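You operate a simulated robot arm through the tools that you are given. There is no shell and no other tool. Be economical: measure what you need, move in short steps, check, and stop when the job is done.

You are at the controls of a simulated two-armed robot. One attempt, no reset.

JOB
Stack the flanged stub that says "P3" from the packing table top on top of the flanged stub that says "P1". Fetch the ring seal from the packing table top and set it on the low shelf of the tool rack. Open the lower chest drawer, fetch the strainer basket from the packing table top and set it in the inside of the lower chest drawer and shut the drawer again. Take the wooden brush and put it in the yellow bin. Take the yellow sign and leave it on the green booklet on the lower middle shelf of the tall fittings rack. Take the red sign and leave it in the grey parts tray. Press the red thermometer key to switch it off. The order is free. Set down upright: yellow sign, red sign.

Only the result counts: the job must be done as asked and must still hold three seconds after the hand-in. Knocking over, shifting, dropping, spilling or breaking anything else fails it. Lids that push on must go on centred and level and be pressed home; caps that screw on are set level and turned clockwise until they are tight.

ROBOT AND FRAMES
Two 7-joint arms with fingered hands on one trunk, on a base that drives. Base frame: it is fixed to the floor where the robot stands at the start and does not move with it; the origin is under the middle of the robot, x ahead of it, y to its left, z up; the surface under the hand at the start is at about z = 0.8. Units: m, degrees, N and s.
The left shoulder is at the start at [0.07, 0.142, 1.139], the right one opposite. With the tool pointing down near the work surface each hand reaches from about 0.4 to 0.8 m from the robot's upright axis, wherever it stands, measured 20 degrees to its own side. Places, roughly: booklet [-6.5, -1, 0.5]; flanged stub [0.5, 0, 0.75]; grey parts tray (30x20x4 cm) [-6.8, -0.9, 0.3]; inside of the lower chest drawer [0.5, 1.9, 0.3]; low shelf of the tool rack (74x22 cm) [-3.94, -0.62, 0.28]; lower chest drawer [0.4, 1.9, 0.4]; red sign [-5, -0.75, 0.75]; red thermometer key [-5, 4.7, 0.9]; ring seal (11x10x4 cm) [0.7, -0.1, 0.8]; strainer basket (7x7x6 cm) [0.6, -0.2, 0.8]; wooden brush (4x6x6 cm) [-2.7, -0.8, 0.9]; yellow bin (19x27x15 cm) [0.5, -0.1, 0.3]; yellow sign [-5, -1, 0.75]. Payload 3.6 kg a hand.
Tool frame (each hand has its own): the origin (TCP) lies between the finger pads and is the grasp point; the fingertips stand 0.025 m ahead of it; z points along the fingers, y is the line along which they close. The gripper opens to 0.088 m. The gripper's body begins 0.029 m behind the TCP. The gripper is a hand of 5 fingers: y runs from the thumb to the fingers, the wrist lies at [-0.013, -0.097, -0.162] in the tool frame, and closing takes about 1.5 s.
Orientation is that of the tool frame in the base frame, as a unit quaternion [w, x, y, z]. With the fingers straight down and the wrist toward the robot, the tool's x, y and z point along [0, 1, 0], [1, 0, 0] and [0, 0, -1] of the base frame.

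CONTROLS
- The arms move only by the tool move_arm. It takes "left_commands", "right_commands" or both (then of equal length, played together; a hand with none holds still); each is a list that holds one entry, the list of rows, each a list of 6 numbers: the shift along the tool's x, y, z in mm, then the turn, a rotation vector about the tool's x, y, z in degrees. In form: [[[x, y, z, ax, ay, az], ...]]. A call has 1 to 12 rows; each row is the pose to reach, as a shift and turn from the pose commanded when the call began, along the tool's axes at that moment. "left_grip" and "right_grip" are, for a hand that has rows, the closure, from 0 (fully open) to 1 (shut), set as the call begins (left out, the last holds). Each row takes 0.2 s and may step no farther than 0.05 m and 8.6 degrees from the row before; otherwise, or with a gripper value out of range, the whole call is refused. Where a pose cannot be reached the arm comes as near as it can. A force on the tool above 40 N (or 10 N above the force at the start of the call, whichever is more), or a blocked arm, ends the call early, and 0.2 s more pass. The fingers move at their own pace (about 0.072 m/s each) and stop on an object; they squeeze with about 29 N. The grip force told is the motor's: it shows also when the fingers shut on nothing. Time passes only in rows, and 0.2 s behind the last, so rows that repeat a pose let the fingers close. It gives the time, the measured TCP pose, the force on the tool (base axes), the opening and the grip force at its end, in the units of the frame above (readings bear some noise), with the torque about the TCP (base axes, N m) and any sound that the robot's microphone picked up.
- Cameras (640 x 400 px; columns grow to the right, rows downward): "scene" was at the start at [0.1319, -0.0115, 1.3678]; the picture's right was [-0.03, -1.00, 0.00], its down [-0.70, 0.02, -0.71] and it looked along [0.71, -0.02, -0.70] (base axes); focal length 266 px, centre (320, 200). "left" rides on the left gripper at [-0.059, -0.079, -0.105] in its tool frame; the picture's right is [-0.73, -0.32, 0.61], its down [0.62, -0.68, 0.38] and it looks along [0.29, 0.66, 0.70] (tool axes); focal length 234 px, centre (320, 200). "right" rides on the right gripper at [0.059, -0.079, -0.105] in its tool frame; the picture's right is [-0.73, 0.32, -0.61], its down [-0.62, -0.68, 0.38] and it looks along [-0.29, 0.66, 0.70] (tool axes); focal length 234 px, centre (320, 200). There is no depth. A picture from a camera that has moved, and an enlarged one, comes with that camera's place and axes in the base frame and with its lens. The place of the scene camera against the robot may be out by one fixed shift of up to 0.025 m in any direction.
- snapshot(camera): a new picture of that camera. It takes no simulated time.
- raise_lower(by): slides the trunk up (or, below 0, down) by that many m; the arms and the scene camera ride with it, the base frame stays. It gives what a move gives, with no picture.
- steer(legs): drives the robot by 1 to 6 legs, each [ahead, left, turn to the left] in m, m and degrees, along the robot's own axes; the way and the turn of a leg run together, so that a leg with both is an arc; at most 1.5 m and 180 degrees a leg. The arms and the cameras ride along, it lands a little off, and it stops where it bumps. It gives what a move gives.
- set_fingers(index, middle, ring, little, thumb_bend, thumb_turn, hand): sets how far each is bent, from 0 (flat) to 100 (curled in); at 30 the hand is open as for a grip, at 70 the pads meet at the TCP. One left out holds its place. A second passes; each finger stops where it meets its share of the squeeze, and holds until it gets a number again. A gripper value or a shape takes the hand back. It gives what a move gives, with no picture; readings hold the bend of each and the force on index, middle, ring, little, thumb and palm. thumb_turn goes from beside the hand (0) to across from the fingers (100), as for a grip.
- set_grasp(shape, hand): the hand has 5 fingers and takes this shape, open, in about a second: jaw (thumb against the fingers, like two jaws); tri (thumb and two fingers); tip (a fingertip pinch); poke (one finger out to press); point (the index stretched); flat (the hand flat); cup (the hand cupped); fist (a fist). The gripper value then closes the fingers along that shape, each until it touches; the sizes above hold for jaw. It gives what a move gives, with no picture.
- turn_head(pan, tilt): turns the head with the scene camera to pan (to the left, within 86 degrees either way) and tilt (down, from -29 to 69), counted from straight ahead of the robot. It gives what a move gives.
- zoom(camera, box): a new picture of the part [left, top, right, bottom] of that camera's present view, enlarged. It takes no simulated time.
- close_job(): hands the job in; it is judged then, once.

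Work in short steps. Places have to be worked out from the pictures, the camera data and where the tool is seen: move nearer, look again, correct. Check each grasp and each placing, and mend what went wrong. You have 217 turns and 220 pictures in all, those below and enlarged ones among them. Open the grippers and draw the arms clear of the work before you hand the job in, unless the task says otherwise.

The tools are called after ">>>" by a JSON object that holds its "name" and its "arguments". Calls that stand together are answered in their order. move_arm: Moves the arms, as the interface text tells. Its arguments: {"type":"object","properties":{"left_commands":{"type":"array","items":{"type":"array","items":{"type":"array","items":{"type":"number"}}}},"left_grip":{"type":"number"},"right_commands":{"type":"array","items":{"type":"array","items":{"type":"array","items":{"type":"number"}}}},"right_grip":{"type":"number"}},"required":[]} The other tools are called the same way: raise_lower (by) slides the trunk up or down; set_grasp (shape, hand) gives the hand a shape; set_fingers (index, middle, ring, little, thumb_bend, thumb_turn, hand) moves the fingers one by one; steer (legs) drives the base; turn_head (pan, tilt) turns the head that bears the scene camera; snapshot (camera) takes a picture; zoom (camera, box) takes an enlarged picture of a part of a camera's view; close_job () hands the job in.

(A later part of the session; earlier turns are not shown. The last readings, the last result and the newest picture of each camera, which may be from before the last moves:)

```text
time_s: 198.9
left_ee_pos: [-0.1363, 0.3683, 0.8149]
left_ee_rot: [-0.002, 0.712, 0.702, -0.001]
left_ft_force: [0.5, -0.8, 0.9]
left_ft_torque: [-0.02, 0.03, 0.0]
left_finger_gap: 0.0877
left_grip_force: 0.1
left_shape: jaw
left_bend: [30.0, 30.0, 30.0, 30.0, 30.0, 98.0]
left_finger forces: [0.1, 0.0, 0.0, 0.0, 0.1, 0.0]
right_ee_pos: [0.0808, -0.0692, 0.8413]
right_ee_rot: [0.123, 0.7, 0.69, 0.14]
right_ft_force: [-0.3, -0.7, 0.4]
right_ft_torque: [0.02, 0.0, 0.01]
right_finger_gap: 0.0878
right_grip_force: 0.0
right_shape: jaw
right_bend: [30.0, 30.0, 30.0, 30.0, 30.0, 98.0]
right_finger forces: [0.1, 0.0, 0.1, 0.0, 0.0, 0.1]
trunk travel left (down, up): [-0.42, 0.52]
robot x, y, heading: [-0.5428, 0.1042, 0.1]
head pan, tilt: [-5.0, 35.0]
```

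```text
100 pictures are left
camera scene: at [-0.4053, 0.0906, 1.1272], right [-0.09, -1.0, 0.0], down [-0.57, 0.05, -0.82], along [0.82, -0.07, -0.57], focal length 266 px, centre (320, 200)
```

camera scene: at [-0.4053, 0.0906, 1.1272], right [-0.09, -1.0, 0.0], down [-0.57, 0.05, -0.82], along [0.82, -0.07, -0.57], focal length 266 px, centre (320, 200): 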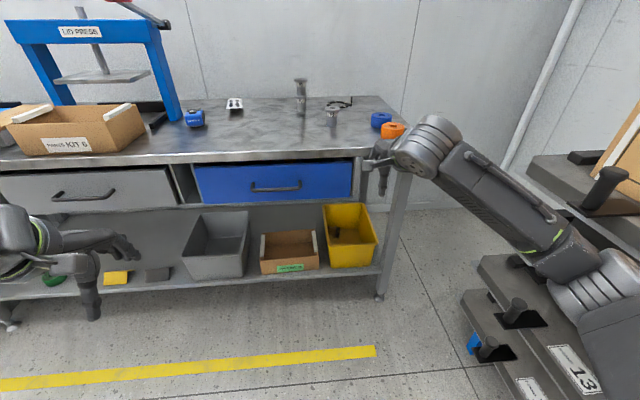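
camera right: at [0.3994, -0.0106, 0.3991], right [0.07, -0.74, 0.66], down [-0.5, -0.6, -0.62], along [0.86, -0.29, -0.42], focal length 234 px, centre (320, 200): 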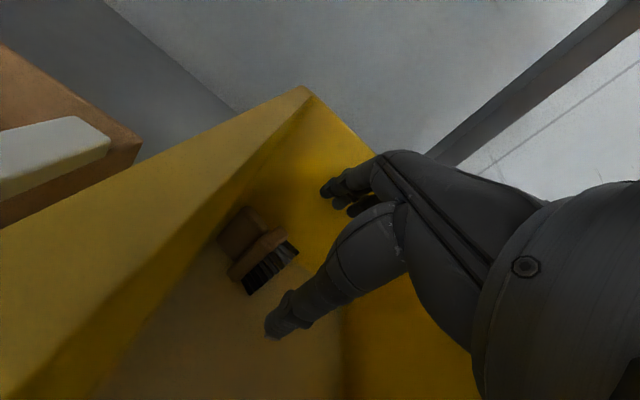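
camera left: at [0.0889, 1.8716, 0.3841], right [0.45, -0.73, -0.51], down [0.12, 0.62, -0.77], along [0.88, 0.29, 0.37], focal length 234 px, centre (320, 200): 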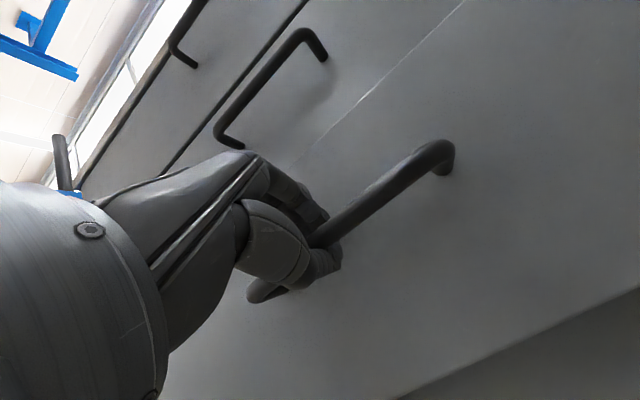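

Next the ring: I straighten the right hand to vertical, raise the trunk, and drive up to the table.

>>> {"name": "move_arm", "arguments": {"right_commands": [[[0, 0, 0, 7, 0, 0], [0, 0, 0, 14, 0, 0], [0, 0, 0, 21.4, 0, 0], [0, 0, 0, 21.4, 0, 0]]]}}

>>> {"name": "raise_lower", "arguments": {"by": 0.24}}

>>> {"name": "set_grasp", "arguments": {"hand": "right", "shape": "tri"}}

>>> {"name": "steer", "arguments": {"legs": [[0.3, 0, 0], [0.27, 0, 0]]}}

>>> {"name": "snapshot", "arguments": {"camera": "right"}}

>>> {"name": "snapshot", "arguments": {"camera": "scene"}}

```text
time_s: 199.9
left_ee_pos: [-0.1356, 0.3686, 0.8144]
left_ee_rot: [-0.003, 0.712, 0.702, -0.001]
left_ft_force: [0.0, -0.2, 0.7]
left_ft_torque: [0.01, 0.0, 0.02]
left_finger_gap: 0.0877
left_grip_force: 0.0
left_shape: jaw
left_bend: [30.0, 30.0, 30.0, 30.0, 30.0, 98.0]
left_finger forces: [0.1, 0.0, 0.1, 0.0, 0.0, 0.1]
right_ee_pos: [0.0815, -0.0714, 0.8412]
right_ee_rot: [-0.011, 0.71, 0.704, 0.01]
right_ft_force: [-0.5, 0.0, 0.0]
right_ft_torque: [0.0, 0.0, -0.03]
right_finger_gap: 0.0878
right_grip_force: 0.1
right_shape: jaw
right_bend: [30.0, 30.0, 30.0, 30.0, 30.0, 98.0]
right_finger forces: [0.0, 0.0, 0.0, 0.0, 0.0, 0.0]
trunk travel left (down, up): [-0.42, 0.52]
robot x, y, heading: [-0.5435, 0.1066, -0.2]
head pan, tilt: [-5.0, 35.0]
```

```text
time_s: 202.4
left_ee_pos: [-0.1362, 0.3688, 1.0544]
left_ee_rot: [-0.002, 0.712, 0.702, -0.001]
left_ft_force: [-0.6, -0.4, 0.1]
left_ft_torque: [-0.02, 0.01, -0.02]
left_finger_gap: 0.088
left_grip_force: 0.1
left_shape: jaw
left_bend: [30.0, 30.0, 30.0, 30.0, 30.0, 98.0]
left_finger forces: [0.0, 0.1, 0.1, 0.0, 0.0, 0.0]
right_ee_pos: [0.081, -0.07, 1.0817]
right_ee_rot: [-0.009, 0.71, 0.704, 0.009]
right_ft_force: [-0.1, -0.1, 0.0]
right_ft_torque: [0.0, 0.01, -0.02]
right_finger_gap: 0.088
right_grip_force: 0.0
right_shape: jaw
right_bend: [30.0, 30.0, 30.0, 30.0, 30.0, 98.0]
right_finger forces: [0.0, 0.0, 0.0, 0.1, 0.0, 0.0]
trunk travel left (down, up): [-0.66, 0.28]
robot x, y, heading: [-0.5435, 0.1099, -0.1]
head pan, tilt: [-5.0, 35.0]
```

```text
time_s: 203.3
left_ee_pos: [-0.1369, 0.3684, 1.0548]
left_ee_rot: [-0.002, 0.712, 0.702, -0.001]
left_ft_force: [0.7, 0.0, -0.3]
left_ft_torque: [0.01, -0.01, 0.01]
left_finger_gap: 0.088
left_grip_force: 0.1
left_shape: jaw
left_bend: [30.0, 30.0, 30.0, 30.0, 30.0, 98.0]
left_finger forces: [0.0, 0.1, 0.1, 0.0, 0.0, 0.1]
right_ee_pos: [0.0807, -0.0691, 1.0805]
right_ee_rot: [-0.009, 0.71, 0.704, 0.009]
right_ft_force: [0.9, -0.4, 0.0]
right_ft_torque: [0.01, 0.0, 0.0]
right_finger_gap: 0.088
right_grip_force: 0.1
right_shape: tri
right_bend: [30.0, 30.0, 99.0, 99.0, 30.0, 98.0]
right_finger forces: [0.0, 0.0, 0.0, 0.0, 0.1, 0.0]
trunk travel left (down, up): [-0.66, 0.28]
robot x, y, heading: [-0.546, 0.1043, -0.3]
head pan, tilt: [-5.0, 35.0]
```

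```text
time_s: 206.9
left_ee_pos: [0.4389, 0.365, 1.055]
left_ee_rot: [-0.003, 0.713, 0.701, 0.0]
left_ft_force: [0.6, 0.2, -0.2]
left_ft_torque: [-0.01, -0.02, -0.01]
left_finger_gap: 0.0877
left_grip_force: 0.1
left_shape: jaw
left_bend: [30.0, 30.0, 30.0, 30.0, 30.0, 98.0]
left_finger forces: [0.1, 0.1, 0.1, 0.0, 0.1, 0.0]
right_ee_pos: [0.654, -0.0739, 1.0821]
right_ee_rot: [-0.01, 0.712, 0.703, 0.009]
right_ft_force: [-0.3, 0.1, 0.9]
right_ft_torque: [0.02, -0.01, 0.0]
right_finger_gap: 0.0878
right_grip_force: 0.0
right_shape: tri
right_bend: [30.0, 30.0, 99.0, 99.0, 30.0, 98.0]
right_finger forces: [0.0, 0.1, 0.0, 0.1, 0.0, 0.1]
trunk travel left (down, up): [-0.66, 0.28]
robot x, y, heading: [0.0326, 0.1052, -0.3]
head pan, tilt: [-5.0, 35.0]
```

```text
99 pictures are left
camera right: at [0.5761, -0.017, 1.1879], right [0.31, -0.75, 0.59], down [-0.69, -0.6, -0.4], along [0.65, -0.28, -0.7], focal length 234 px, centre (320, 200)
```

right: 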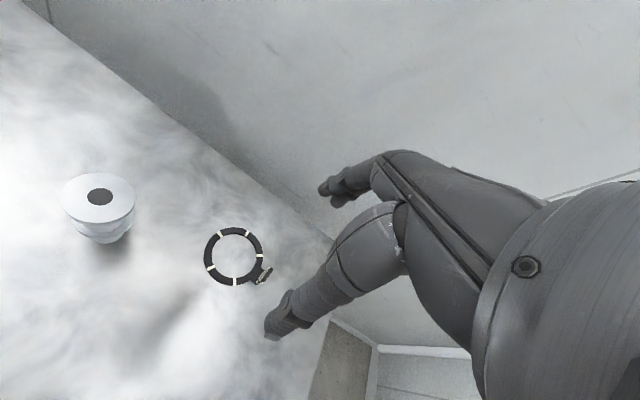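

```text
98 pictures are left
camera scene: at [0.1681, 0.0882, 1.3673], right [-0.09, -1.0, 0.0], down [-0.57, 0.05, -0.82], along [0.82, -0.08, -0.57], focal length 266 px, centre (320, 200)
```

scene: 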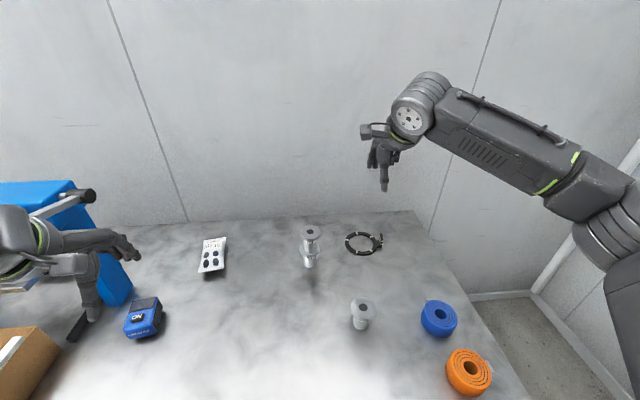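

Ring centre ≈ (0.719, −0.075), near band at x≈0.677. I bring the tri-shaped hand above the near band at z≈0.90.

>>> {"name": "move_arm", "arguments": {"right_commands": [[[0, 6, 45, 0, 0, 0], [-1, 12, 90, 0, 0, 0], [-2, 18, 135, 0, 0, 0], [-3, 23, 180, 0, 0, 0], [-3, 23, 180, 0, 0, 0]]]}}

>>> {"name": "snapshot", "arguments": {"camera": "right"}}

>>> {"name": "zoom", "arguments": {"camera": "scene", "box": [290, 150, 450, 290]}}

```text
time_s: 208.1
left_ee_pos: [0.4382, 0.3657, 1.0547]
left_ee_rot: [-0.001, 0.713, 0.701, -0.001]
left_ft_force: [-0.4, -0.3, -0.3]
left_ft_torque: [-0.01, 0.03, -0.03]
left_finger_gap: 0.0876
left_grip_force: 0.1
left_shape: jaw
left_bend: [30.0, 30.0, 30.0, 30.0, 30.0, 98.0]
left_finger forces: [0.0, 0.0, 0.0, 0.1, 0.0, 0.0]
right_ee_pos: [0.6739, -0.0719, 0.9005]
right_ee_rot: [-0.01, 0.711, 0.703, 0.009]
right_ft_force: [-0.4, 0.8, -0.2]
right_ft_torque: [-0.01, 0.02, 0.0]
right_finger_gap: 0.0877
right_grip_force: 0.0
right_shape: tri
right_bend: [30.0, 30.0, 99.0, 99.0, 30.0, 98.0]
right_finger forces: [0.0, 0.0, 0.1, 0.0, 0.0, 0.0]
trunk travel left (down, up): [-0.66, 0.28]
robot x, y, heading: [0.0265, 0.1073, -0.3]
head pan, tilt: [-5.0, 35.0]
```

```text
97 pictures are left
camera right: at [0.5959, -0.0157, 1.0078], right [0.31, -0.75, 0.59], down [-0.69, -0.6, -0.4], along [0.65, -0.28, -0.7], focal length 234 px, centre (320, 200)
```

right: 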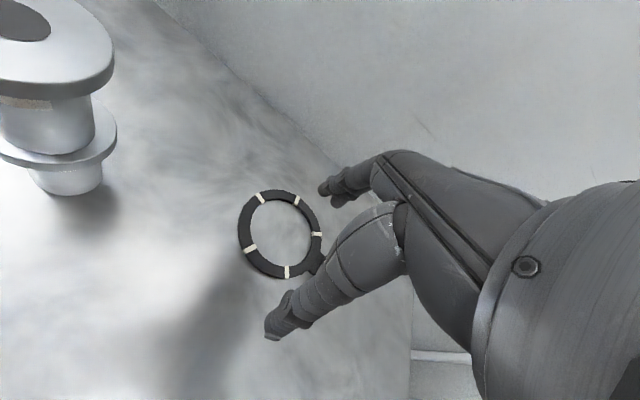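

```text
2.86 times, centred on (370, 220) of scene
camera zoom: at [0.1682, 0.0884, 1.3672], right [-0.09, -1.0, 0.0], down [-0.57, 0.05, -0.82], along [0.82, -0.08, -0.57], focal length 759 px, centre (177, 143)
```

zoom: 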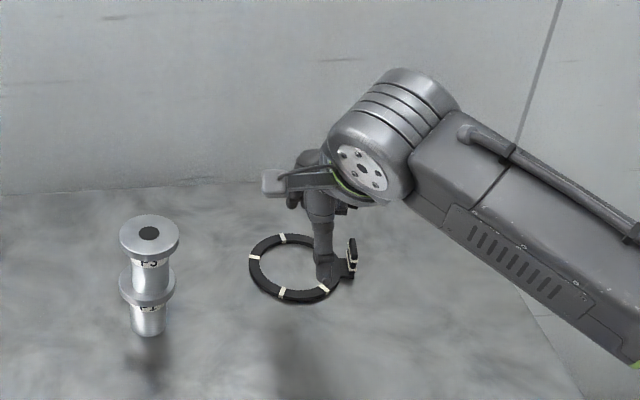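

The near band is right below. I shift 4 mm and descend to z≈0.825.

>>> {"name": "move_arm", "arguments": {"right_commands": [[[-4, 1, 25, 0, 0, 0], [-4, 1, 50, 0, 0, 0], [-4, 1, 75, 0, 0, 0], [-4, 1, 75, 0, 0, 0]]]}}

>>> {"name": "snapshot", "arguments": {"camera": "right"}}

>>> {"name": "zoom", "arguments": {"camera": "scene", "box": [320, 190, 420, 280]}}

```text
time_s: 209.1
left_ee_pos: [0.4373, 0.3654, 1.0542]
left_ee_rot: [-0.002, 0.713, 0.701, -0.001]
left_ft_force: [0.1, 0.3, 0.4]
left_ft_torque: [-0.02, 0.02, 0.01]
left_finger_gap: 0.0879
left_grip_force: 0.0
left_shape: jaw
left_bend: [30.0, 30.0, 30.0, 30.0, 30.0, 98.0]
left_finger forces: [0.1, 0.1, 0.1, 0.0, 0.0, 0.0]
right_ee_pos: [0.6777, -0.0739, 0.8264]
right_ee_rot: [-0.009, 0.711, 0.703, 0.009]
right_ft_force: [0.0, 0.0, -0.5]
right_ft_torque: [-0.03, -0.02, -0.03]
right_finger_gap: 0.0876
right_grip_force: 0.1
right_shape: tri
right_bend: [30.0, 30.0, 99.0, 99.0, 30.0, 98.0]
right_finger forces: [0.0, 0.2, 0.0, 0.0, 0.0, 0.0]
trunk travel left (down, up): [-0.66, 0.28]
robot x, y, heading: [0.0304, 0.1055, -0.4]
head pan, tilt: [-5.0, 35.0]
```

```text
95 pictures are left
camera right: at [0.5993, -0.016, 0.9321], right [0.31, -0.75, 0.59], down [-0.69, -0.61, -0.4], along [0.65, -0.28, -0.7], focal length 234 px, centre (320, 200)
```

right: 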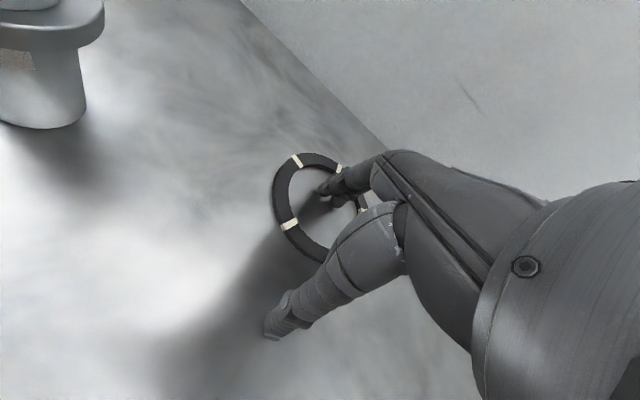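

```text
4.44 times, centred on (370, 235) of scene
camera zoom: at [0.1683, 0.0882, 1.3672], right [-0.09, -1.0, 0.0], down [-0.57, 0.05, -0.82], along [0.82, -0.08, -0.57], focal length 1180 px, centre (98, 44)
```

zoom: 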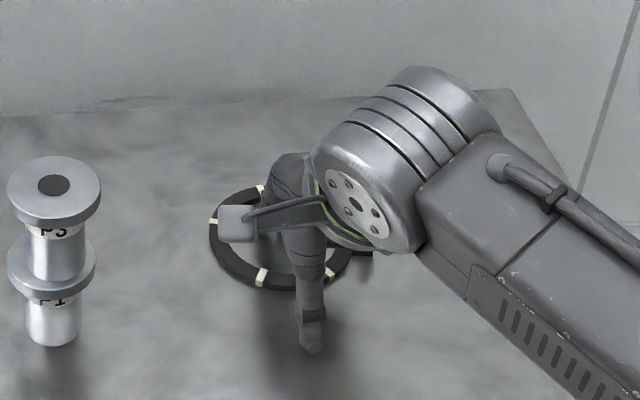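

Fingers are in the hole, thumb outside. I lower 7 mm more and close.

>>> {"name": "move_arm", "arguments": {"right_commands": [[[0, 0, 4, 0, 0, 0], [0, 0, 7, 0, 0, 0], [0, 0, 7, 0, 0, 0]]]}}

>>> {"name": "move_arm", "arguments": {"right_commands": [[[0, 0, 0, 0, 0, 0], [0, 0, 0, 0, 0, 0], [0, 0, 0, 0, 0, 0], [0, 0, 0, 0, 0, 0], [0, 0, 0, 0, 0, 0], [0, 0, 0, 0, 0, 0], [0, 0, 0, 0, 0, 0], [0, 0, 0, 0, 0, 0]]], "right_grip": 1}}

>>> {"name": "snapshot", "arguments": {"camera": "right"}}

```text
time_s: 209.9
left_ee_pos: [0.435, 0.3661, 1.0559]
left_ee_rot: [0.0, 0.712, 0.702, 0.0]
left_ft_force: [-0.9, -1.0, 0.4]
left_ft_torque: [0.02, 0.04, 0.0]
left_finger_gap: 0.088
left_grip_force: 0.0
left_shape: jaw
left_bend: [30.0, 30.0, 30.0, 30.0, 30.0, 98.0]
left_finger forces: [0.1, 0.0, 0.0, 0.0, 0.0, 0.0]
right_ee_pos: [0.6761, -0.072, 0.8228]
right_ee_rot: [-0.006, 0.712, 0.702, 0.012]
right_ft_force: [-2.8, -0.8, 22.0]
right_ft_torque: [-0.22, -0.98, -0.08]
right_finger_gap: 0.0865
right_grip_force: 0.0
right_shape: tri
right_bend: [30.0, 30.0, 99.0, 99.0, 30.0, 98.0]
right_finger forces: [0.3, 19.3, 0.0, 0.0, 0.9, 0.1]
trunk travel left (down, up): [-0.66, 0.28]
robot x, y, heading: [0.0299, 0.1022, -0.3]
head pan, tilt: [-5.0, 35.0]
```

```text
time_s: 210.4
left_ee_pos: [0.4381, 0.3656, 1.0545]
left_ee_rot: [-0.003, 0.713, 0.701, -0.001]
left_ft_force: [1.0, 0.2, -0.8]
left_ft_torque: [0.01, 0.04, -0.03]
left_finger_gap: 0.0878
left_grip_force: 0.0
left_shape: jaw
left_bend: [30.0, 30.0, 30.0, 30.0, 30.0, 98.0]
left_finger forces: [0.0, 0.0, 0.0, 0.1, 0.0, 0.1]
right_ee_pos: [0.6804, -0.0719, 0.8238]
right_ee_rot: [-0.008, 0.711, 0.703, 0.014]
right_ft_force: [1.6, 1.6, 13.1]
right_ft_torque: [0.13, -0.04, -0.01]
right_finger_gap: 0.0046
right_grip_force: 29.3
right_shape: tri
right_bend: [72.0, 73.0, 100.0, 100.0, 79.0, 100.0]
right_finger forces: [24.4, 0.1, 0.0, 0.0, 0.1, 0.0]
trunk travel left (down, up): [-0.66, 0.28]
robot x, y, heading: [0.0268, 0.1076, -0.2]
head pan, tilt: [-5.0, 35.0]
stopped in row 2 (right hand): the force on the tool passed its limit at 45 N (the readings are from after the stop); the commanded pose is now the measured one
```

```text
93 pictures are left
camera right: at [0.6007, -0.0157, 0.9292], right [0.31, -0.75, 0.59], down [-0.69, -0.6, -0.41], along [0.66, -0.27, -0.7], focal length 234 px, centre (320, 200)
```

right: 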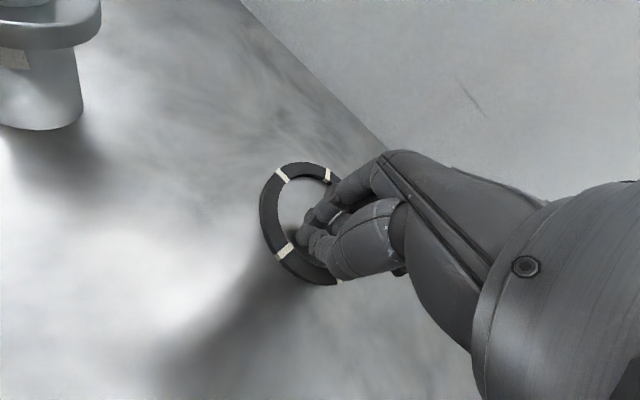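

The thumb passed over the low band, so it isn't held. I lift and look at how the ring and its upright latch sit.

>>> {"name": "move_arm", "arguments": {"right_commands": [[[0, 0, -20, 0, 0, 0], [0, 0, -50, 0, 0, 0], [0, 0, -80, 0, 0, 0], [0, 0, -80, 0, 0, 0]]]}}

>>> {"name": "snapshot", "arguments": {"camera": "right"}}

>>> {"name": "zoom", "arguments": {"camera": "scene", "box": [310, 180, 430, 280]}}

```text
time_s: 211.4
left_ee_pos: [0.4384, 0.3656, 1.0549]
left_ee_rot: [-0.001, 0.713, 0.701, -0.001]
left_ft_force: [0.0, 0.2, -0.6]
left_ft_torque: [-0.01, 0.0, 0.0]
left_finger_gap: 0.0876
left_grip_force: 0.1
left_shape: jaw
left_bend: [30.0, 30.0, 30.0, 30.0, 30.0, 98.0]
left_finger forces: [0.1, 0.1, 0.0, 0.1, 0.1, 0.0]
right_ee_pos: [0.6766, -0.074, 0.9011]
right_ee_rot: [-0.009, 0.711, 0.703, 0.011]
right_ft_force: [-0.5, -0.5, -0.2]
right_ft_torque: [0.01, -0.01, -0.02]
right_finger_gap: 0.0038
right_grip_force: 29.1
right_shape: tri
right_bend: [72.0, 73.0, 100.0, 100.0, 79.0, 100.0]
right_finger forces: [0.0, 0.0, 0.0, 0.1, 0.1, 0.0]
trunk travel left (down, up): [-0.66, 0.28]
robot x, y, heading: [0.0349, 0.1061, -0.3]
head pan, tilt: [-5.0, 35.0]
```

```text
92 pictures are left
camera right: at [0.5999, -0.018, 1.0073], right [0.31, -0.75, 0.59], down [-0.69, -0.6, -0.4], along [0.65, -0.28, -0.7], focal length 234 px, centre (320, 200)
```

right: 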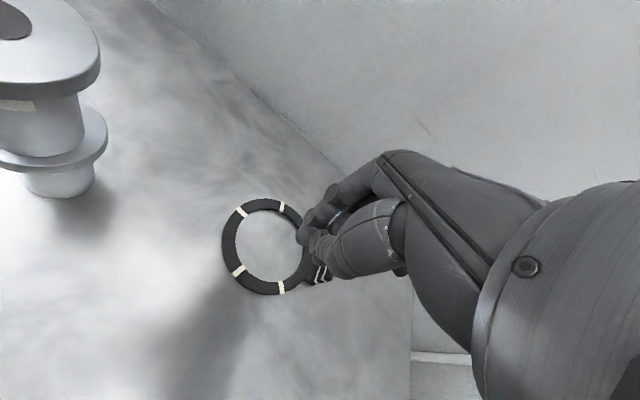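

```text
4.00 times, centred on (370, 230) of scene
camera zoom: at [0.1687, 0.088, 1.3672], right [-0.09, -1.0, 0.0], down [-0.57, 0.05, -0.82], along [0.82, -0.08, -0.57], focal length 1062 px, centre (120, 80)
```

zoom: 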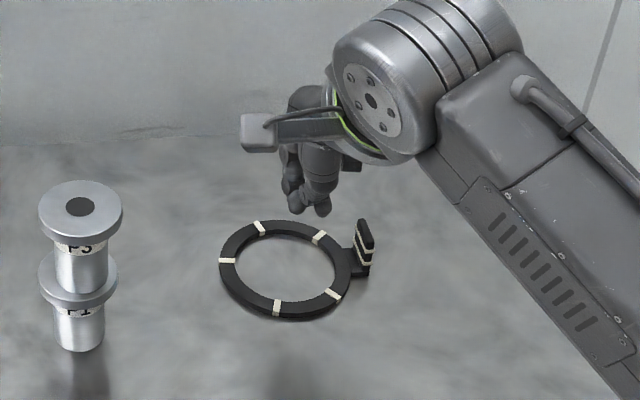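

The ring is now centred ≈ (0.704, −0.071) with its latch at (0.705, −0.131). I put the closed fingers into the hole and drag the ring ~9 cm toward me for an easy latch grasp.

>>> {"name": "move_arm", "arguments": {"right_commands": [[[3, 5, 25, 0, 0, 0], [3, 5, 50, 0, 0, 0], [3, 5, 72, 0, 0, 0], [3, -15, 72, 0, 0, 0], [3, -35, 72, 0, 0, 0], [3, -55, 72, 0, 0, 0], [3, -75, 72, 0, 0, 0], [3, -90, 72, 0, 0, 0]]]}}

>>> {"name": "move_arm", "arguments": {"right_commands": [[[0, 0, -30, 0, 0, 0], [0, 0, -70, 0, 0, 0], [0, 0, -110, 0, 0, 0], [0, 0, -110, 0, 0, 0]]]}}

>>> {"name": "set_grasp", "arguments": {"hand": "right", "shape": "jaw"}}

>>> {"name": "snapshot", "arguments": {"camera": "right"}}

>>> {"name": "zoom", "arguments": {"camera": "scene", "box": [310, 180, 470, 310]}}

```text
time_s: 213.2
left_ee_pos: [0.4374, 0.3646, 1.0552]
left_ee_rot: [-0.002, 0.713, 0.701, -0.001]
left_ft_force: [0.2, 0.1, -0.4]
left_ft_torque: [0.0, 0.0, 0.02]
left_finger_gap: 0.0876
left_grip_force: 0.1
left_shape: jaw
left_bend: [30.0, 30.0, 30.0, 30.0, 30.0, 98.0]
left_finger forces: [0.1, 0.1, 0.0, 0.1, 0.0, 0.0]
right_ee_pos: [0.5874, -0.0694, 0.8285]
right_ee_rot: [-0.01, 0.712, 0.702, 0.011]
right_ft_force: [0.5, 0.2, -0.5]
right_ft_torque: [0.0, -0.02, -0.02]
right_finger_gap: 0.0039
right_grip_force: 28.8
right_shape: tri
right_bend: [72.0, 73.0, 100.0, 100.0, 79.0, 100.0]
right_finger forces: [0.1, 0.0, 0.0, 0.1, 0.1, 0.0]
trunk travel left (down, up): [-0.66, 0.28]
robot x, y, heading: [0.0301, 0.1061, -0.3]
head pan, tilt: [-5.0, 35.0]
```

```text
time_s: 214.2
left_ee_pos: [0.4385, 0.3648, 1.0537]
left_ee_rot: [-0.002, 0.713, 0.701, -0.001]
left_ft_force: [-0.1, 0.3, 0.6]
left_ft_torque: [0.04, 0.01, 0.0]
left_finger_gap: 0.0882
left_grip_force: 0.1
left_shape: jaw
left_bend: [30.0, 30.0, 30.0, 30.0, 30.0, 98.0]
left_finger forces: [0.0, 0.1, 0.0, 0.0, 0.1, 0.1]
right_ee_pos: [0.5891, -0.0731, 0.9389]
right_ee_rot: [-0.011, 0.711, 0.703, 0.011]
right_ft_force: [0.0, -0.5, -0.4]
right_ft_torque: [-0.03, -0.02, -0.04]
right_finger_gap: 0.0038
right_grip_force: 28.8
right_shape: tri
right_bend: [72.0, 73.0, 100.0, 100.0, 79.0, 100.0]
right_finger forces: [0.1, 0.0, 0.0, 0.0, 0.1, 0.0]
trunk travel left (down, up): [-0.66, 0.28]
robot x, y, heading: [0.0349, 0.1047, -0.1]
head pan, tilt: [-5.0, 35.0]
```

```text
time_s: 215.1
left_ee_pos: [0.4381, 0.3655, 1.0545]
left_ee_rot: [-0.002, 0.713, 0.701, -0.001]
left_ft_force: [0.0, 0.4, -0.2]
left_ft_torque: [0.0, 0.02, -0.02]
left_finger_gap: 0.0878
left_grip_force: 0.0
left_shape: jaw
left_bend: [30.0, 30.0, 30.0, 30.0, 30.0, 98.0]
left_finger forces: [0.1, 0.1, 0.0, 0.0, 0.0, 0.0]
right_ee_pos: [0.5884, -0.0706, 0.9398]
right_ee_rot: [-0.009, 0.711, 0.703, 0.012]
right_ft_force: [-0.1, -0.2, -0.9]
right_ft_torque: [0.02, 0.01, 0.02]
right_finger_gap: 0.0876
right_grip_force: 0.1
right_shape: jaw
right_bend: [30.0, 30.0, 30.0, 30.0, 30.0, 98.0]
right_finger forces: [0.1, 0.0, 0.0, 0.0, 0.0, 0.0]
trunk travel left (down, up): [-0.66, 0.28]
robot x, y, heading: [0.0298, 0.1025, -0.4]
head pan, tilt: [-5.0, 35.0]
```

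```text
90 pictures are left
camera right: at [0.5101, -0.0149, 1.0455], right [0.31, -0.75, 0.59], down [-0.69, -0.6, -0.4], along [0.66, -0.28, -0.7], focal length 234 px, centre (320, 200)
```

right: 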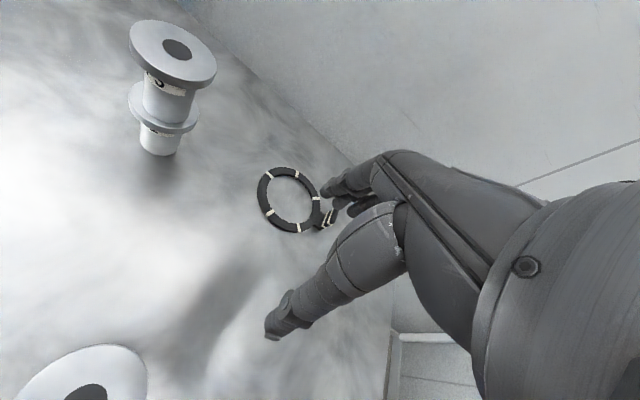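

```text
3.08 times, centred on (390, 245) of scene
camera zoom: at [0.1686, 0.0882, 1.3672], right [-0.09, -1.0, 0.0], down [-0.57, 0.05, -0.82], along [0.82, -0.08, -0.57], focal length 817 px, centre (105, 62)
```

zoom: 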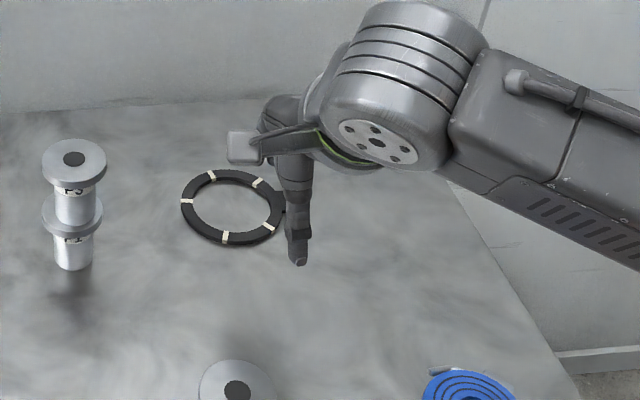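

The ring didn't move: the closed fingertips rode above it. I repeat the drag lower, with force guarding.

>>> {"name": "set_grasp", "arguments": {"hand": "right", "shape": "tri"}}

>>> {"name": "move_arm", "arguments": {"right_commands": [[[0, 45, 0, 0, 0, 0], [0, 92, 0, 0, 0, 0], [0, 92, 40, 0, 0, 0], [0, 92, 80, 0, 0, 0], [0, 92, 105, 0, 0, 0], [0, 92, 115, 0, 0, 0], [0, 92, 121, 0, 0, 0], [0, 92, 125, 0, 0, 0], [0, 92, 125, 0, 0, 0]]], "right_grip": 1}}

>>> {"name": "snapshot", "arguments": {"camera": "right"}}

```text
time_s: 216.0
left_ee_pos: [0.4367, 0.3658, 1.0544]
left_ee_rot: [-0.002, 0.713, 0.701, -0.001]
left_ft_force: [0.5, 0.7, 0.7]
left_ft_torque: [0.01, -0.01, -0.01]
left_finger_gap: 0.0878
left_grip_force: 0.0
left_shape: jaw
left_bend: [30.0, 30.0, 30.0, 30.0, 30.0, 98.0]
left_finger forces: [0.0, 0.0, 0.0, 0.1, 0.0, 0.0]
right_ee_pos: [0.5882, -0.0711, 0.9391]
right_ee_rot: [-0.01, 0.712, 0.702, 0.011]
right_ft_force: [-0.2, 0.0, 0.3]
right_ft_torque: [0.02, 0.0, -0.04]
right_finger_gap: 0.0877
right_grip_force: 0.1
right_shape: tri
right_bend: [30.0, 30.0, 99.0, 99.0, 30.0, 98.0]
right_finger forces: [0.0, 0.1, 0.0, 0.1, 0.0, 0.0]
trunk travel left (down, up): [-0.66, 0.28]
robot x, y, heading: [0.0295, 0.1059, -0.1]
head pan, tilt: [-5.0, 35.0]
```

```text
time_s: 217.7
left_ee_pos: [0.4374, 0.3666, 1.0546]
left_ee_rot: [0.0, 0.714, 0.7, 0.0]
left_ft_force: [1.1, 0.0, -0.1]
left_ft_torque: [0.01, 0.0, -0.02]
left_finger_gap: 0.0877
left_grip_force: 0.2
left_shape: jaw
left_bend: [30.0, 30.0, 30.0, 30.0, 30.0, 98.0]
left_finger forces: [0.0, 0.1, 0.1, 0.2, 0.0, 0.0]
right_ee_pos: [0.6828, -0.0688, 0.8261]
right_ee_rot: [-0.004, 0.71, 0.704, 0.02]
right_ft_force: [-6.4, 0.1, 22.6]
right_ft_torque: [-0.18, 0.17, -0.05]
right_finger_gap: 0.0
right_grip_force: 28.3
right_shape: tri
right_bend: [70.0, 70.0, 100.0, 100.0, 35.0, 100.0]
right_finger forces: [0.1, 0.1, 0.1, 0.1, 0.0, 0.0]
trunk travel left (down, up): [-0.66, 0.28]
robot x, y, heading: [0.0262, 0.1046, -0.4]
head pan, tilt: [-5.0, 35.0]
stopped in row 8 (right hand): the force on the tool passed its limit at 43 N (the readings are from after the stop); the commanded pose is now the measured one
```

```text
88 pictures are left
camera right: at [0.6016, -0.0131, 0.9307], right [0.3, -0.75, 0.59], down [-0.68, -0.6, -0.42], along [0.67, -0.27, -0.69], focal length 234 px, centre (320, 200)
```

right: 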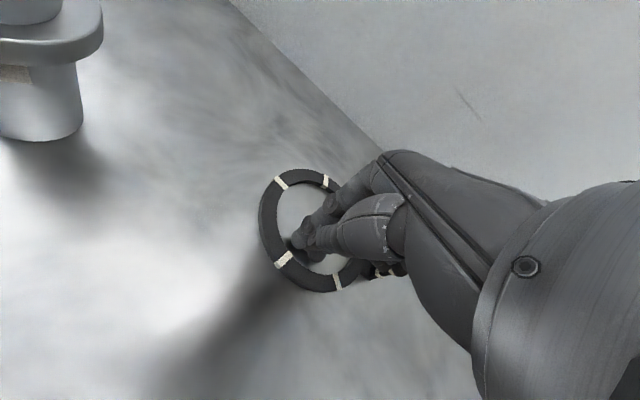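

Fingertips are down inside the hole with contact. I drag now.

>>> {"name": "move_arm", "arguments": {"right_commands": [[[0, -20, 0, 0, 0, 0], [0, -40, 0, 0, 0, 0], [0, -60, 0, 0, 0, 0], [0, -80, 0, 0, 0, 0], [0, -80, 0, 0, 0, 0]]]}}

>>> {"name": "snapshot", "arguments": {"camera": "right"}}

```text
time_s: 218.4
left_ee_pos: [0.4358, 0.3661, 1.0535]
left_ee_rot: [0.0, 0.713, 0.701, 0.0]
left_ft_force: [0.5, -0.2, -0.3]
left_ft_torque: [0.05, 0.02, -0.02]
left_finger_gap: 0.0879
left_grip_force: 0.2
left_shape: jaw
left_bend: [30.0, 30.0, 30.0, 30.0, 30.0, 98.0]
left_finger forces: [0.1, 0.0, 0.0, 0.0, 0.0, 0.0]
right_ee_pos: [0.6326, -0.0675, 0.8253]
right_ee_rot: [-0.003, 0.711, 0.703, 0.022]
right_ft_force: [-4.2, 1.9, 16.2]
right_ft_torque: [-0.13, 0.14, -0.05]
right_finger_gap: 0.0001
right_grip_force: 29.6
right_shape: tri
right_bend: [70.0, 70.0, 100.0, 100.0, 36.0, 100.0]
right_finger forces: [0.1, 0.0, 0.0, 0.0, 0.1, 0.0]
trunk travel left (down, up): [-0.66, 0.28]
robot x, y, heading: [0.0316, 0.1053, -0.2]
head pan, tilt: [-5.0, 35.0]
stopped in row 3 (right hand): the force on the tool passed its limit at 41 N (the readings are from after the stop); the commanded pose is now the measured one
```

```text
87 pictures are left
camera right: at [0.5513, -0.0116, 0.9305], right [0.3, -0.75, 0.59], down [-0.68, -0.6, -0.42], along [0.67, -0.27, -0.69], focal length 234 px, centre (320, 200)
```

right: 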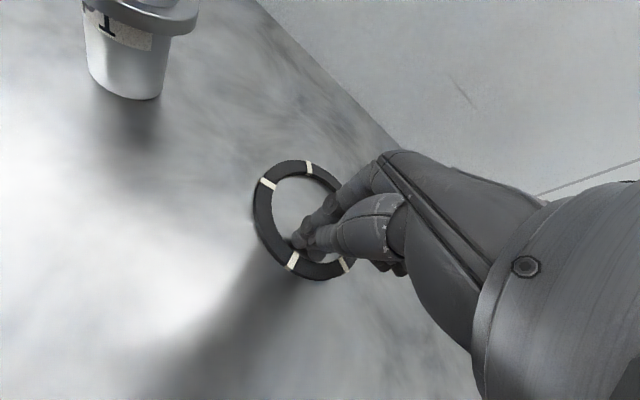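

It follows (ring now ≈ x 0.655). I ease up 1.5 mm and drag 45 mm more, then lift.

>>> {"name": "move_arm", "arguments": {"right_commands": [[[0, 0, -1.5, 0, 0, 0], [-5, -15, -1.5, 0, 0, 0], [-10, -30, -1.5, 0, 0, 0], [-15, -45, -1.5, 0, 0, 0], [-15, -45, -1.5, 0, 0, 0]]]}}

>>> {"name": "move_arm", "arguments": {"right_commands": [[[0, 0, -30, 0, 0, 0], [0, 0, -70, 0, 0, 0], [0, 0, -100, 0, 0, 0], [0, 0, -100, 0, 0, 0]]]}}

>>> {"name": "set_grasp", "arguments": {"hand": "right", "shape": "jaw"}}

>>> {"name": "snapshot", "arguments": {"camera": "right"}}

>>> {"name": "zoom", "arguments": {"camera": "scene", "box": [310, 190, 470, 320]}}

```text
time_s: 219.7
left_ee_pos: [0.4358, 0.3672, 1.0561]
left_ee_rot: [-0.001, 0.714, 0.701, -0.001]
left_ft_force: [0.7, 0.1, 1.1]
left_ft_torque: [0.01, 0.0, -0.03]
left_finger_gap: 0.088
left_grip_force: 0.1
left_shape: jaw
left_bend: [30.0, 30.0, 30.0, 30.0, 30.0, 98.0]
left_finger forces: [0.0, 0.0, 0.1, 0.0, 0.0, 0.0]
right_ee_pos: [0.588, -0.0828, 0.8256]
right_ee_rot: [-0.002, 0.711, 0.703, 0.021]
right_ft_force: [9.2, 2.6, 29.5]
right_ft_torque: [-0.23, -0.23, 0.09]
right_finger_gap: 0.0
right_grip_force: 29.0
right_shape: tri
right_bend: [70.0, 70.0, 100.0, 100.0, 37.0, 100.0]
right_finger forces: [0.0, 58.2, 0.0, 0.1, 0.0, 0.0]
trunk travel left (down, up): [-0.66, 0.28]
robot x, y, heading: [0.0285, 0.1035, -0.4]
head pan, tilt: [-5.0, 35.0]
```

```text
time_s: 220.7
left_ee_pos: [0.4388, 0.366, 1.0549]
left_ee_rot: [-0.002, 0.714, 0.701, 0.0]
left_ft_force: [-0.1, 0.5, -0.6]
left_ft_torque: [-0.02, 0.01, 0.0]
left_finger_gap: 0.0877
left_grip_force: 0.0
left_shape: jaw
left_bend: [30.0, 30.0, 30.0, 30.0, 30.0, 98.0]
left_finger forces: [0.0, 0.1, 0.0, 0.0, 0.1, 0.0]
right_ee_pos: [0.5884, -0.0889, 0.9225]
right_ee_rot: [-0.006, 0.711, 0.703, 0.018]
right_ft_force: [-0.5, 1.1, -0.6]
right_ft_torque: [0.0, 0.01, -0.03]
right_finger_gap: 0.0005
right_grip_force: 29.0
right_shape: tri
right_bend: [70.0, 70.0, 100.0, 100.0, 37.0, 100.0]
right_finger forces: [0.0, 0.1, 0.0, 0.0, 0.0, 0.0]
trunk travel left (down, up): [-0.66, 0.28]
robot x, y, heading: [0.0302, 0.1069, -0.1]
head pan, tilt: [-5.0, 35.0]
```

```text
time_s: 221.6
left_ee_pos: [0.4388, 0.3655, 1.0546]
left_ee_rot: [-0.002, 0.713, 0.701, -0.001]
left_ft_force: [-0.6, 0.3, 0.1]
left_ft_torque: [0.0, 0.0, 0.01]
left_finger_gap: 0.0877
left_grip_force: 0.0
left_shape: jaw
left_bend: [30.0, 30.0, 30.0, 30.0, 30.0, 98.0]
left_finger forces: [0.1, 0.0, 0.0, 0.0, 0.0, 0.0]
right_ee_pos: [0.5883, -0.0866, 0.9214]
right_ee_rot: [-0.005, 0.711, 0.702, 0.02]
right_ft_force: [0.0, -0.4, 1.1]
right_ft_torque: [-0.01, 0.02, 0.0]
right_finger_gap: 0.0875
right_grip_force: 0.1
right_shape: jaw
right_bend: [30.0, 30.0, 30.0, 30.0, 30.0, 98.0]
right_finger forces: [0.1, 0.1, 0.0, 0.1, 0.0, 0.1]
trunk travel left (down, up): [-0.66, 0.28]
robot x, y, heading: [0.0282, 0.1068, -0.3]
head pan, tilt: [-5.0, 35.0]
```

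```text
86 pictures are left
camera right: at [0.5072, -0.0311, 1.0275], right [0.3, -0.75, 0.59], down [-0.68, -0.6, -0.42], along [0.67, -0.27, -0.69], focal length 234 px, centre (320, 200)
```

right: 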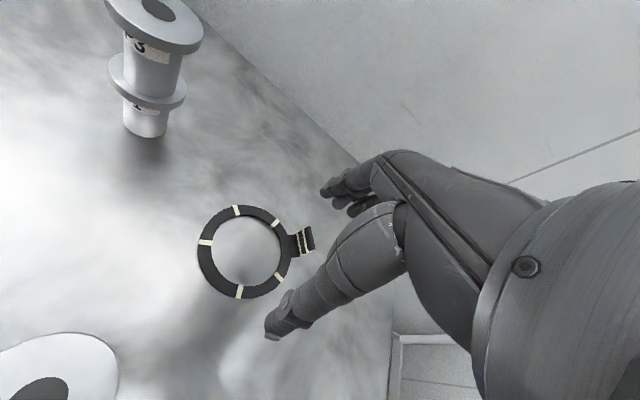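

```text
3.08 times, centred on (390, 255) of scene
camera zoom: at [0.1689, 0.0881, 1.3672], right [-0.09, -1.0, 0.0], down [-0.57, 0.05, -0.82], along [0.82, -0.08, -0.57], focal length 817 px, centre (105, 31)
```

zoom: 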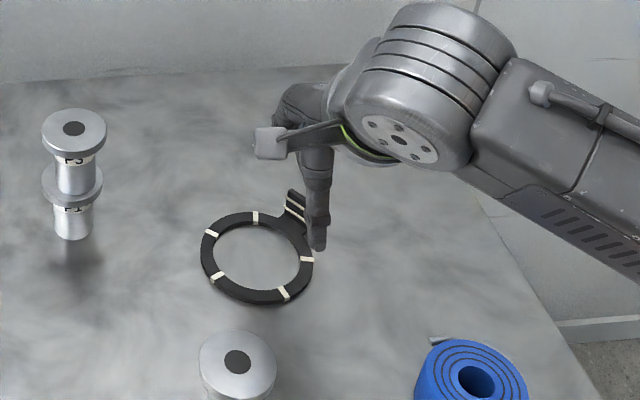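

The ring came along and rotated: centre ≈ (0.607, −0.07), latch ≈ (0.649, −0.118), its plate facing along (0.65, −0.76). I yaw the right hand −50° above the latch to pinch the plate across its faces.

>>> {"name": "move_arm", "arguments": {"right_commands": [[[-4, 8, 3, 0, 0, 7], [-8, 16, 6, 0, 0, 14], [-12, 24, 9, 0, 0, 21], [-16, 32, 12, 0, 0, 28], [-20, 40, 15, 0, 0, 35], [-26, 50, 18, 0, 0, 42], [-31, 61, 20, 0, 0, 50], [-31, 61, 20, 0, 0, 50]]]}}

>>> {"name": "snapshot", "arguments": {"camera": "right"}}

>>> {"name": "zoom", "arguments": {"camera": "scene", "box": [310, 190, 470, 320]}}

```text
time_s: 223.3
left_ee_pos: [0.4378, 0.3642, 1.0552]
left_ee_rot: [-0.002, 0.713, 0.701, -0.001]
left_ft_force: [-0.8, -0.3, -1.2]
left_ft_torque: [-0.01, -0.03, 0.0]
left_finger_gap: 0.088
left_grip_force: 0.2
left_shape: jaw
left_bend: [30.0, 30.0, 30.0, 30.0, 30.0, 98.0]
left_finger forces: [0.0, 0.0, 0.0, 0.0, 0.0, 0.0]
right_ee_pos: [0.6473, -0.1177, 0.9038]
right_ee_rot: [-0.012, 0.942, 0.336, 0.016]
right_ft_force: [0.1, 0.5, 0.1]
right_ft_torque: [-0.02, 0.01, -0.01]
right_finger_gap: 0.0876
right_grip_force: 0.1
right_shape: jaw
right_bend: [30.0, 30.0, 30.0, 30.0, 30.0, 98.0]
right_finger forces: [0.0, 0.0, 0.1, 0.0, 0.1, 0.0]
trunk travel left (down, up): [-0.66, 0.28]
robot x, y, heading: [0.0301, 0.1039, -0.4]
head pan, tilt: [-5.0, 35.0]
```

```text
84 pictures are left
camera right: at [0.6406, -0.0233, 1.011], right [-0.37, -0.73, 0.57], down [-0.91, 0.15, -0.4], along [0.21, -0.67, -0.71], focal length 234 px, centre (320, 200)
```

right: 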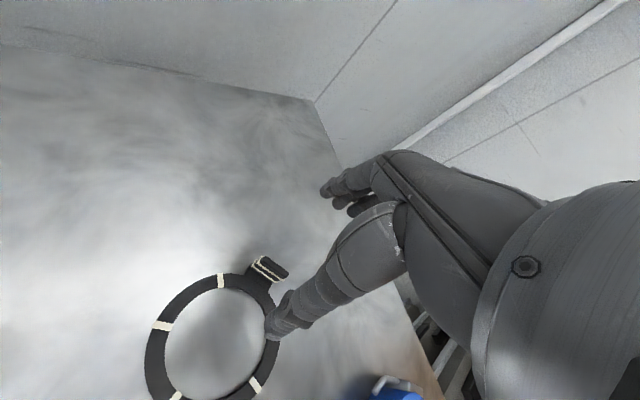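

```text
3.08 times, centred on (390, 255) of scene
camera zoom: at [0.1685, 0.0876, 1.3672], right [-0.09, -1.0, 0.0], down [-0.57, 0.05, -0.82], along [0.82, -0.08, -0.57], focal length 817 px, centre (105, 31)
```

zoom: 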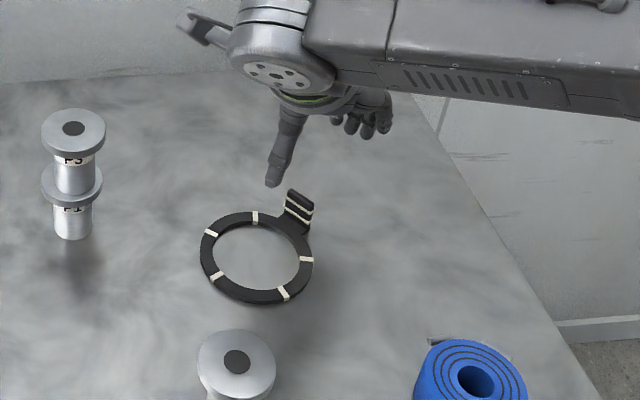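

Reach is fine and the hand is centred over the latch plate. I descend to z≈0.832 and close.

>>> {"name": "move_arm", "arguments": {"right_commands": [[[0, -2, 25, 0, 0, 0], [0, -2, 50, 0, 0, 0], [0, -2, 71, 0, 0, 0], [0, -2, 71, 0, 0, 0]]]}}

>>> {"name": "snapshot", "arguments": {"camera": "right"}}

>>> {"name": "zoom", "arguments": {"camera": "scene", "box": [330, 210, 430, 300]}}

```text
time_s: 224.3
left_ee_pos: [0.4389, 0.3653, 1.0551]
left_ee_rot: [-0.002, 0.713, 0.701, 0.0]
left_ft_force: [0.2, -0.2, 1.2]
left_ft_torque: [0.01, -0.03, 0.03]
left_finger_gap: 0.0877
left_grip_force: 0.1
left_shape: jaw
left_bend: [30.0, 30.0, 30.0, 30.0, 30.0, 98.0]
left_finger forces: [0.0, 0.1, 0.0, 0.0, 0.1, 0.0]
right_ee_pos: [0.6479, -0.1128, 0.8319]
right_ee_rot: [-0.012, 0.942, 0.336, 0.016]
right_ft_force: [-0.1, -0.5, 0.1]
right_ft_torque: [-0.01, 0.02, -0.02]
right_finger_gap: 0.0877
right_grip_force: 0.1
right_shape: jaw
right_bend: [30.0, 30.0, 30.0, 30.0, 30.0, 98.0]
right_finger forces: [0.0, 0.0, 0.0, 0.1, 0.0, 0.0]
trunk travel left (down, up): [-0.66, 0.28]
robot x, y, heading: [0.0319, 0.1063, -0.3]
head pan, tilt: [-5.0, 35.0]
```

```text
82 pictures are left
camera right: at [0.6411, -0.0184, 0.9399], right [-0.37, -0.73, 0.58], down [-0.91, 0.14, -0.4], along [0.21, -0.67, -0.71], focal length 234 px, centre (320, 200)
```

right: 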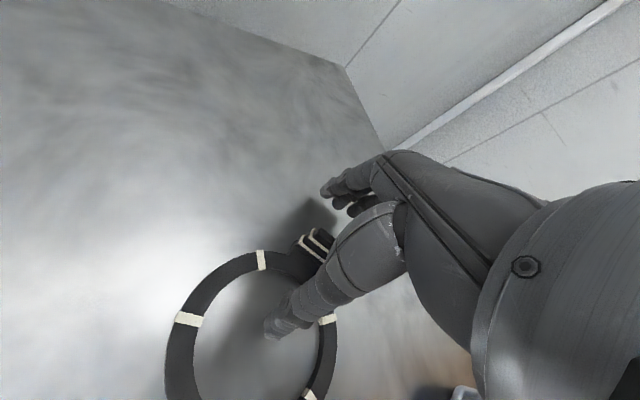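

```text
4.44 times, centred on (380, 255) of scene
camera zoom: at [0.1687, 0.0882, 1.3672], right [-0.09, -1.0, 0.0], down [-0.57, 0.05, -0.82], along [0.82, -0.08, -0.57], focal length 1180 px, centre (53, -44)
```

zoom: 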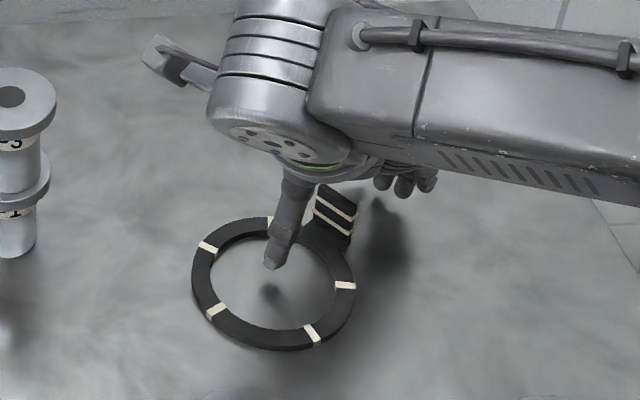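

The plate lies between thumb and fingers. I close and lift 40 mm.

>>> {"name": "move_arm", "arguments": {"right_commands": [[[3, 0, -1, 0, 0, 0], [3, 0, -1, 0, 0, 0], [3, 0, -1, 0, 0, 0], [3, 0, -1, 0, 0, 0], [3, 0, -1, 0, 0, 0], [3, 0, -1, 0, 0, 0], [3, 0, -1, 0, 0, 0], [3, 0, -1, 0, 0, 0]]], "right_grip": 1}}

>>> {"name": "move_arm", "arguments": {"right_commands": [[[0, 0, -10, 0, 0, 0], [0, 0, -25, 0, 0, 0], [0, 0, -40, 0, 0, 0], [0, 0, -40, 0, 0, 0]]]}}

>>> {"name": "snapshot", "arguments": {"camera": "right"}}

>>> {"name": "zoom", "arguments": {"camera": "scene", "box": [310, 190, 450, 310]}}

```text
time_s: 226.2
left_ee_pos: [0.439, 0.3646, 1.0542]
left_ee_rot: [-0.002, 0.714, 0.7, 0.001]
left_ft_force: [-0.9, 0.2, -0.2]
left_ft_torque: [0.01, 0.0, 0.0]
left_finger_gap: 0.0877
left_grip_force: 0.1
left_shape: jaw
left_bend: [30.0, 30.0, 30.0, 30.0, 30.0, 98.0]
left_finger forces: [0.0, 0.0, 0.0, 0.0, 0.0, 0.0]
right_ee_pos: [0.65, -0.1118, 0.8344]
right_ee_rot: [-0.012, 0.942, 0.336, 0.016]
right_ft_force: [0.1, 0.2, -0.8]
right_ft_torque: [-0.01, 0.02, -0.02]
right_finger_gap: 0.0025
right_grip_force: 29.5
right_shape: jaw
right_bend: [71.0, 69.0, 70.0, 70.0, 74.0, 100.0]
right_finger forces: [13.0, 9.9, 0.5, 0.0, 18.3, 0.0]
trunk travel left (down, up): [-0.66, 0.28]
robot x, y, heading: [0.0294, 0.1057, -0.0]
head pan, tilt: [-5.0, 35.0]
```

```text
time_s: 227.2
left_ee_pos: [0.4397, 0.3659, 1.054]
left_ee_rot: [-0.002, 0.713, 0.701, -0.001]
left_ft_force: [-1.1, 0.2, -0.2]
left_ft_torque: [-0.01, 0.01, 0.01]
left_finger_gap: 0.0878
left_grip_force: 0.0
left_shape: jaw
left_bend: [30.0, 30.0, 30.0, 30.0, 30.0, 98.0]
left_finger forces: [0.0, 0.0, 0.1, 0.0, 0.0, 0.0]
right_ee_pos: [0.6494, -0.1131, 0.8725]
right_ee_rot: [-0.012, 0.942, 0.336, 0.016]
right_ft_force: [-0.5, 0.8, -0.1]
right_ft_torque: [-0.03, -0.05, 0.0]
right_finger_gap: 0.0026
right_grip_force: 29.1
right_shape: jaw
right_bend: [71.0, 69.0, 70.0, 70.0, 74.0, 100.0]
right_finger forces: [13.3, 10.4, 0.4, 0.1, 18.2, 0.0]
trunk travel left (down, up): [-0.66, 0.28]
robot x, y, heading: [0.0298, 0.1057, -0.3]
head pan, tilt: [-5.0, 35.0]
```

```text
80 pictures are left
camera right: at [0.6425, -0.0186, 0.9809], right [-0.37, -0.73, 0.58], down [-0.91, 0.15, -0.4], along [0.21, -0.67, -0.71], focal length 234 px, centre (320, 200)
```

right: 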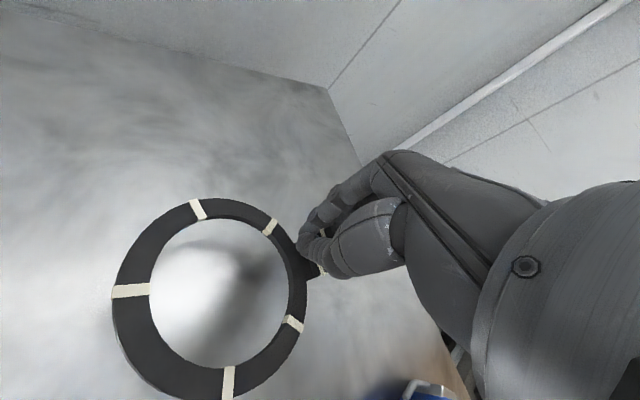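

```text
3.33 times, centred on (380, 250) of scene
camera zoom: at [0.1691, 0.088, 1.3672], right [-0.09, -1.0, 0.0], down [-0.57, 0.05, -0.82], along [0.82, -0.08, -0.57], focal length 885 px, centre (120, 33)
```

zoom: 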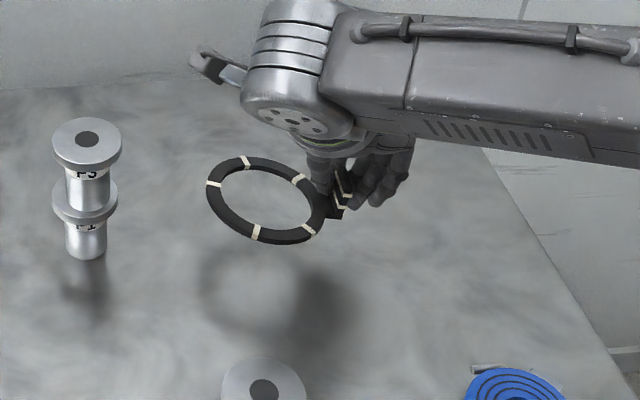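

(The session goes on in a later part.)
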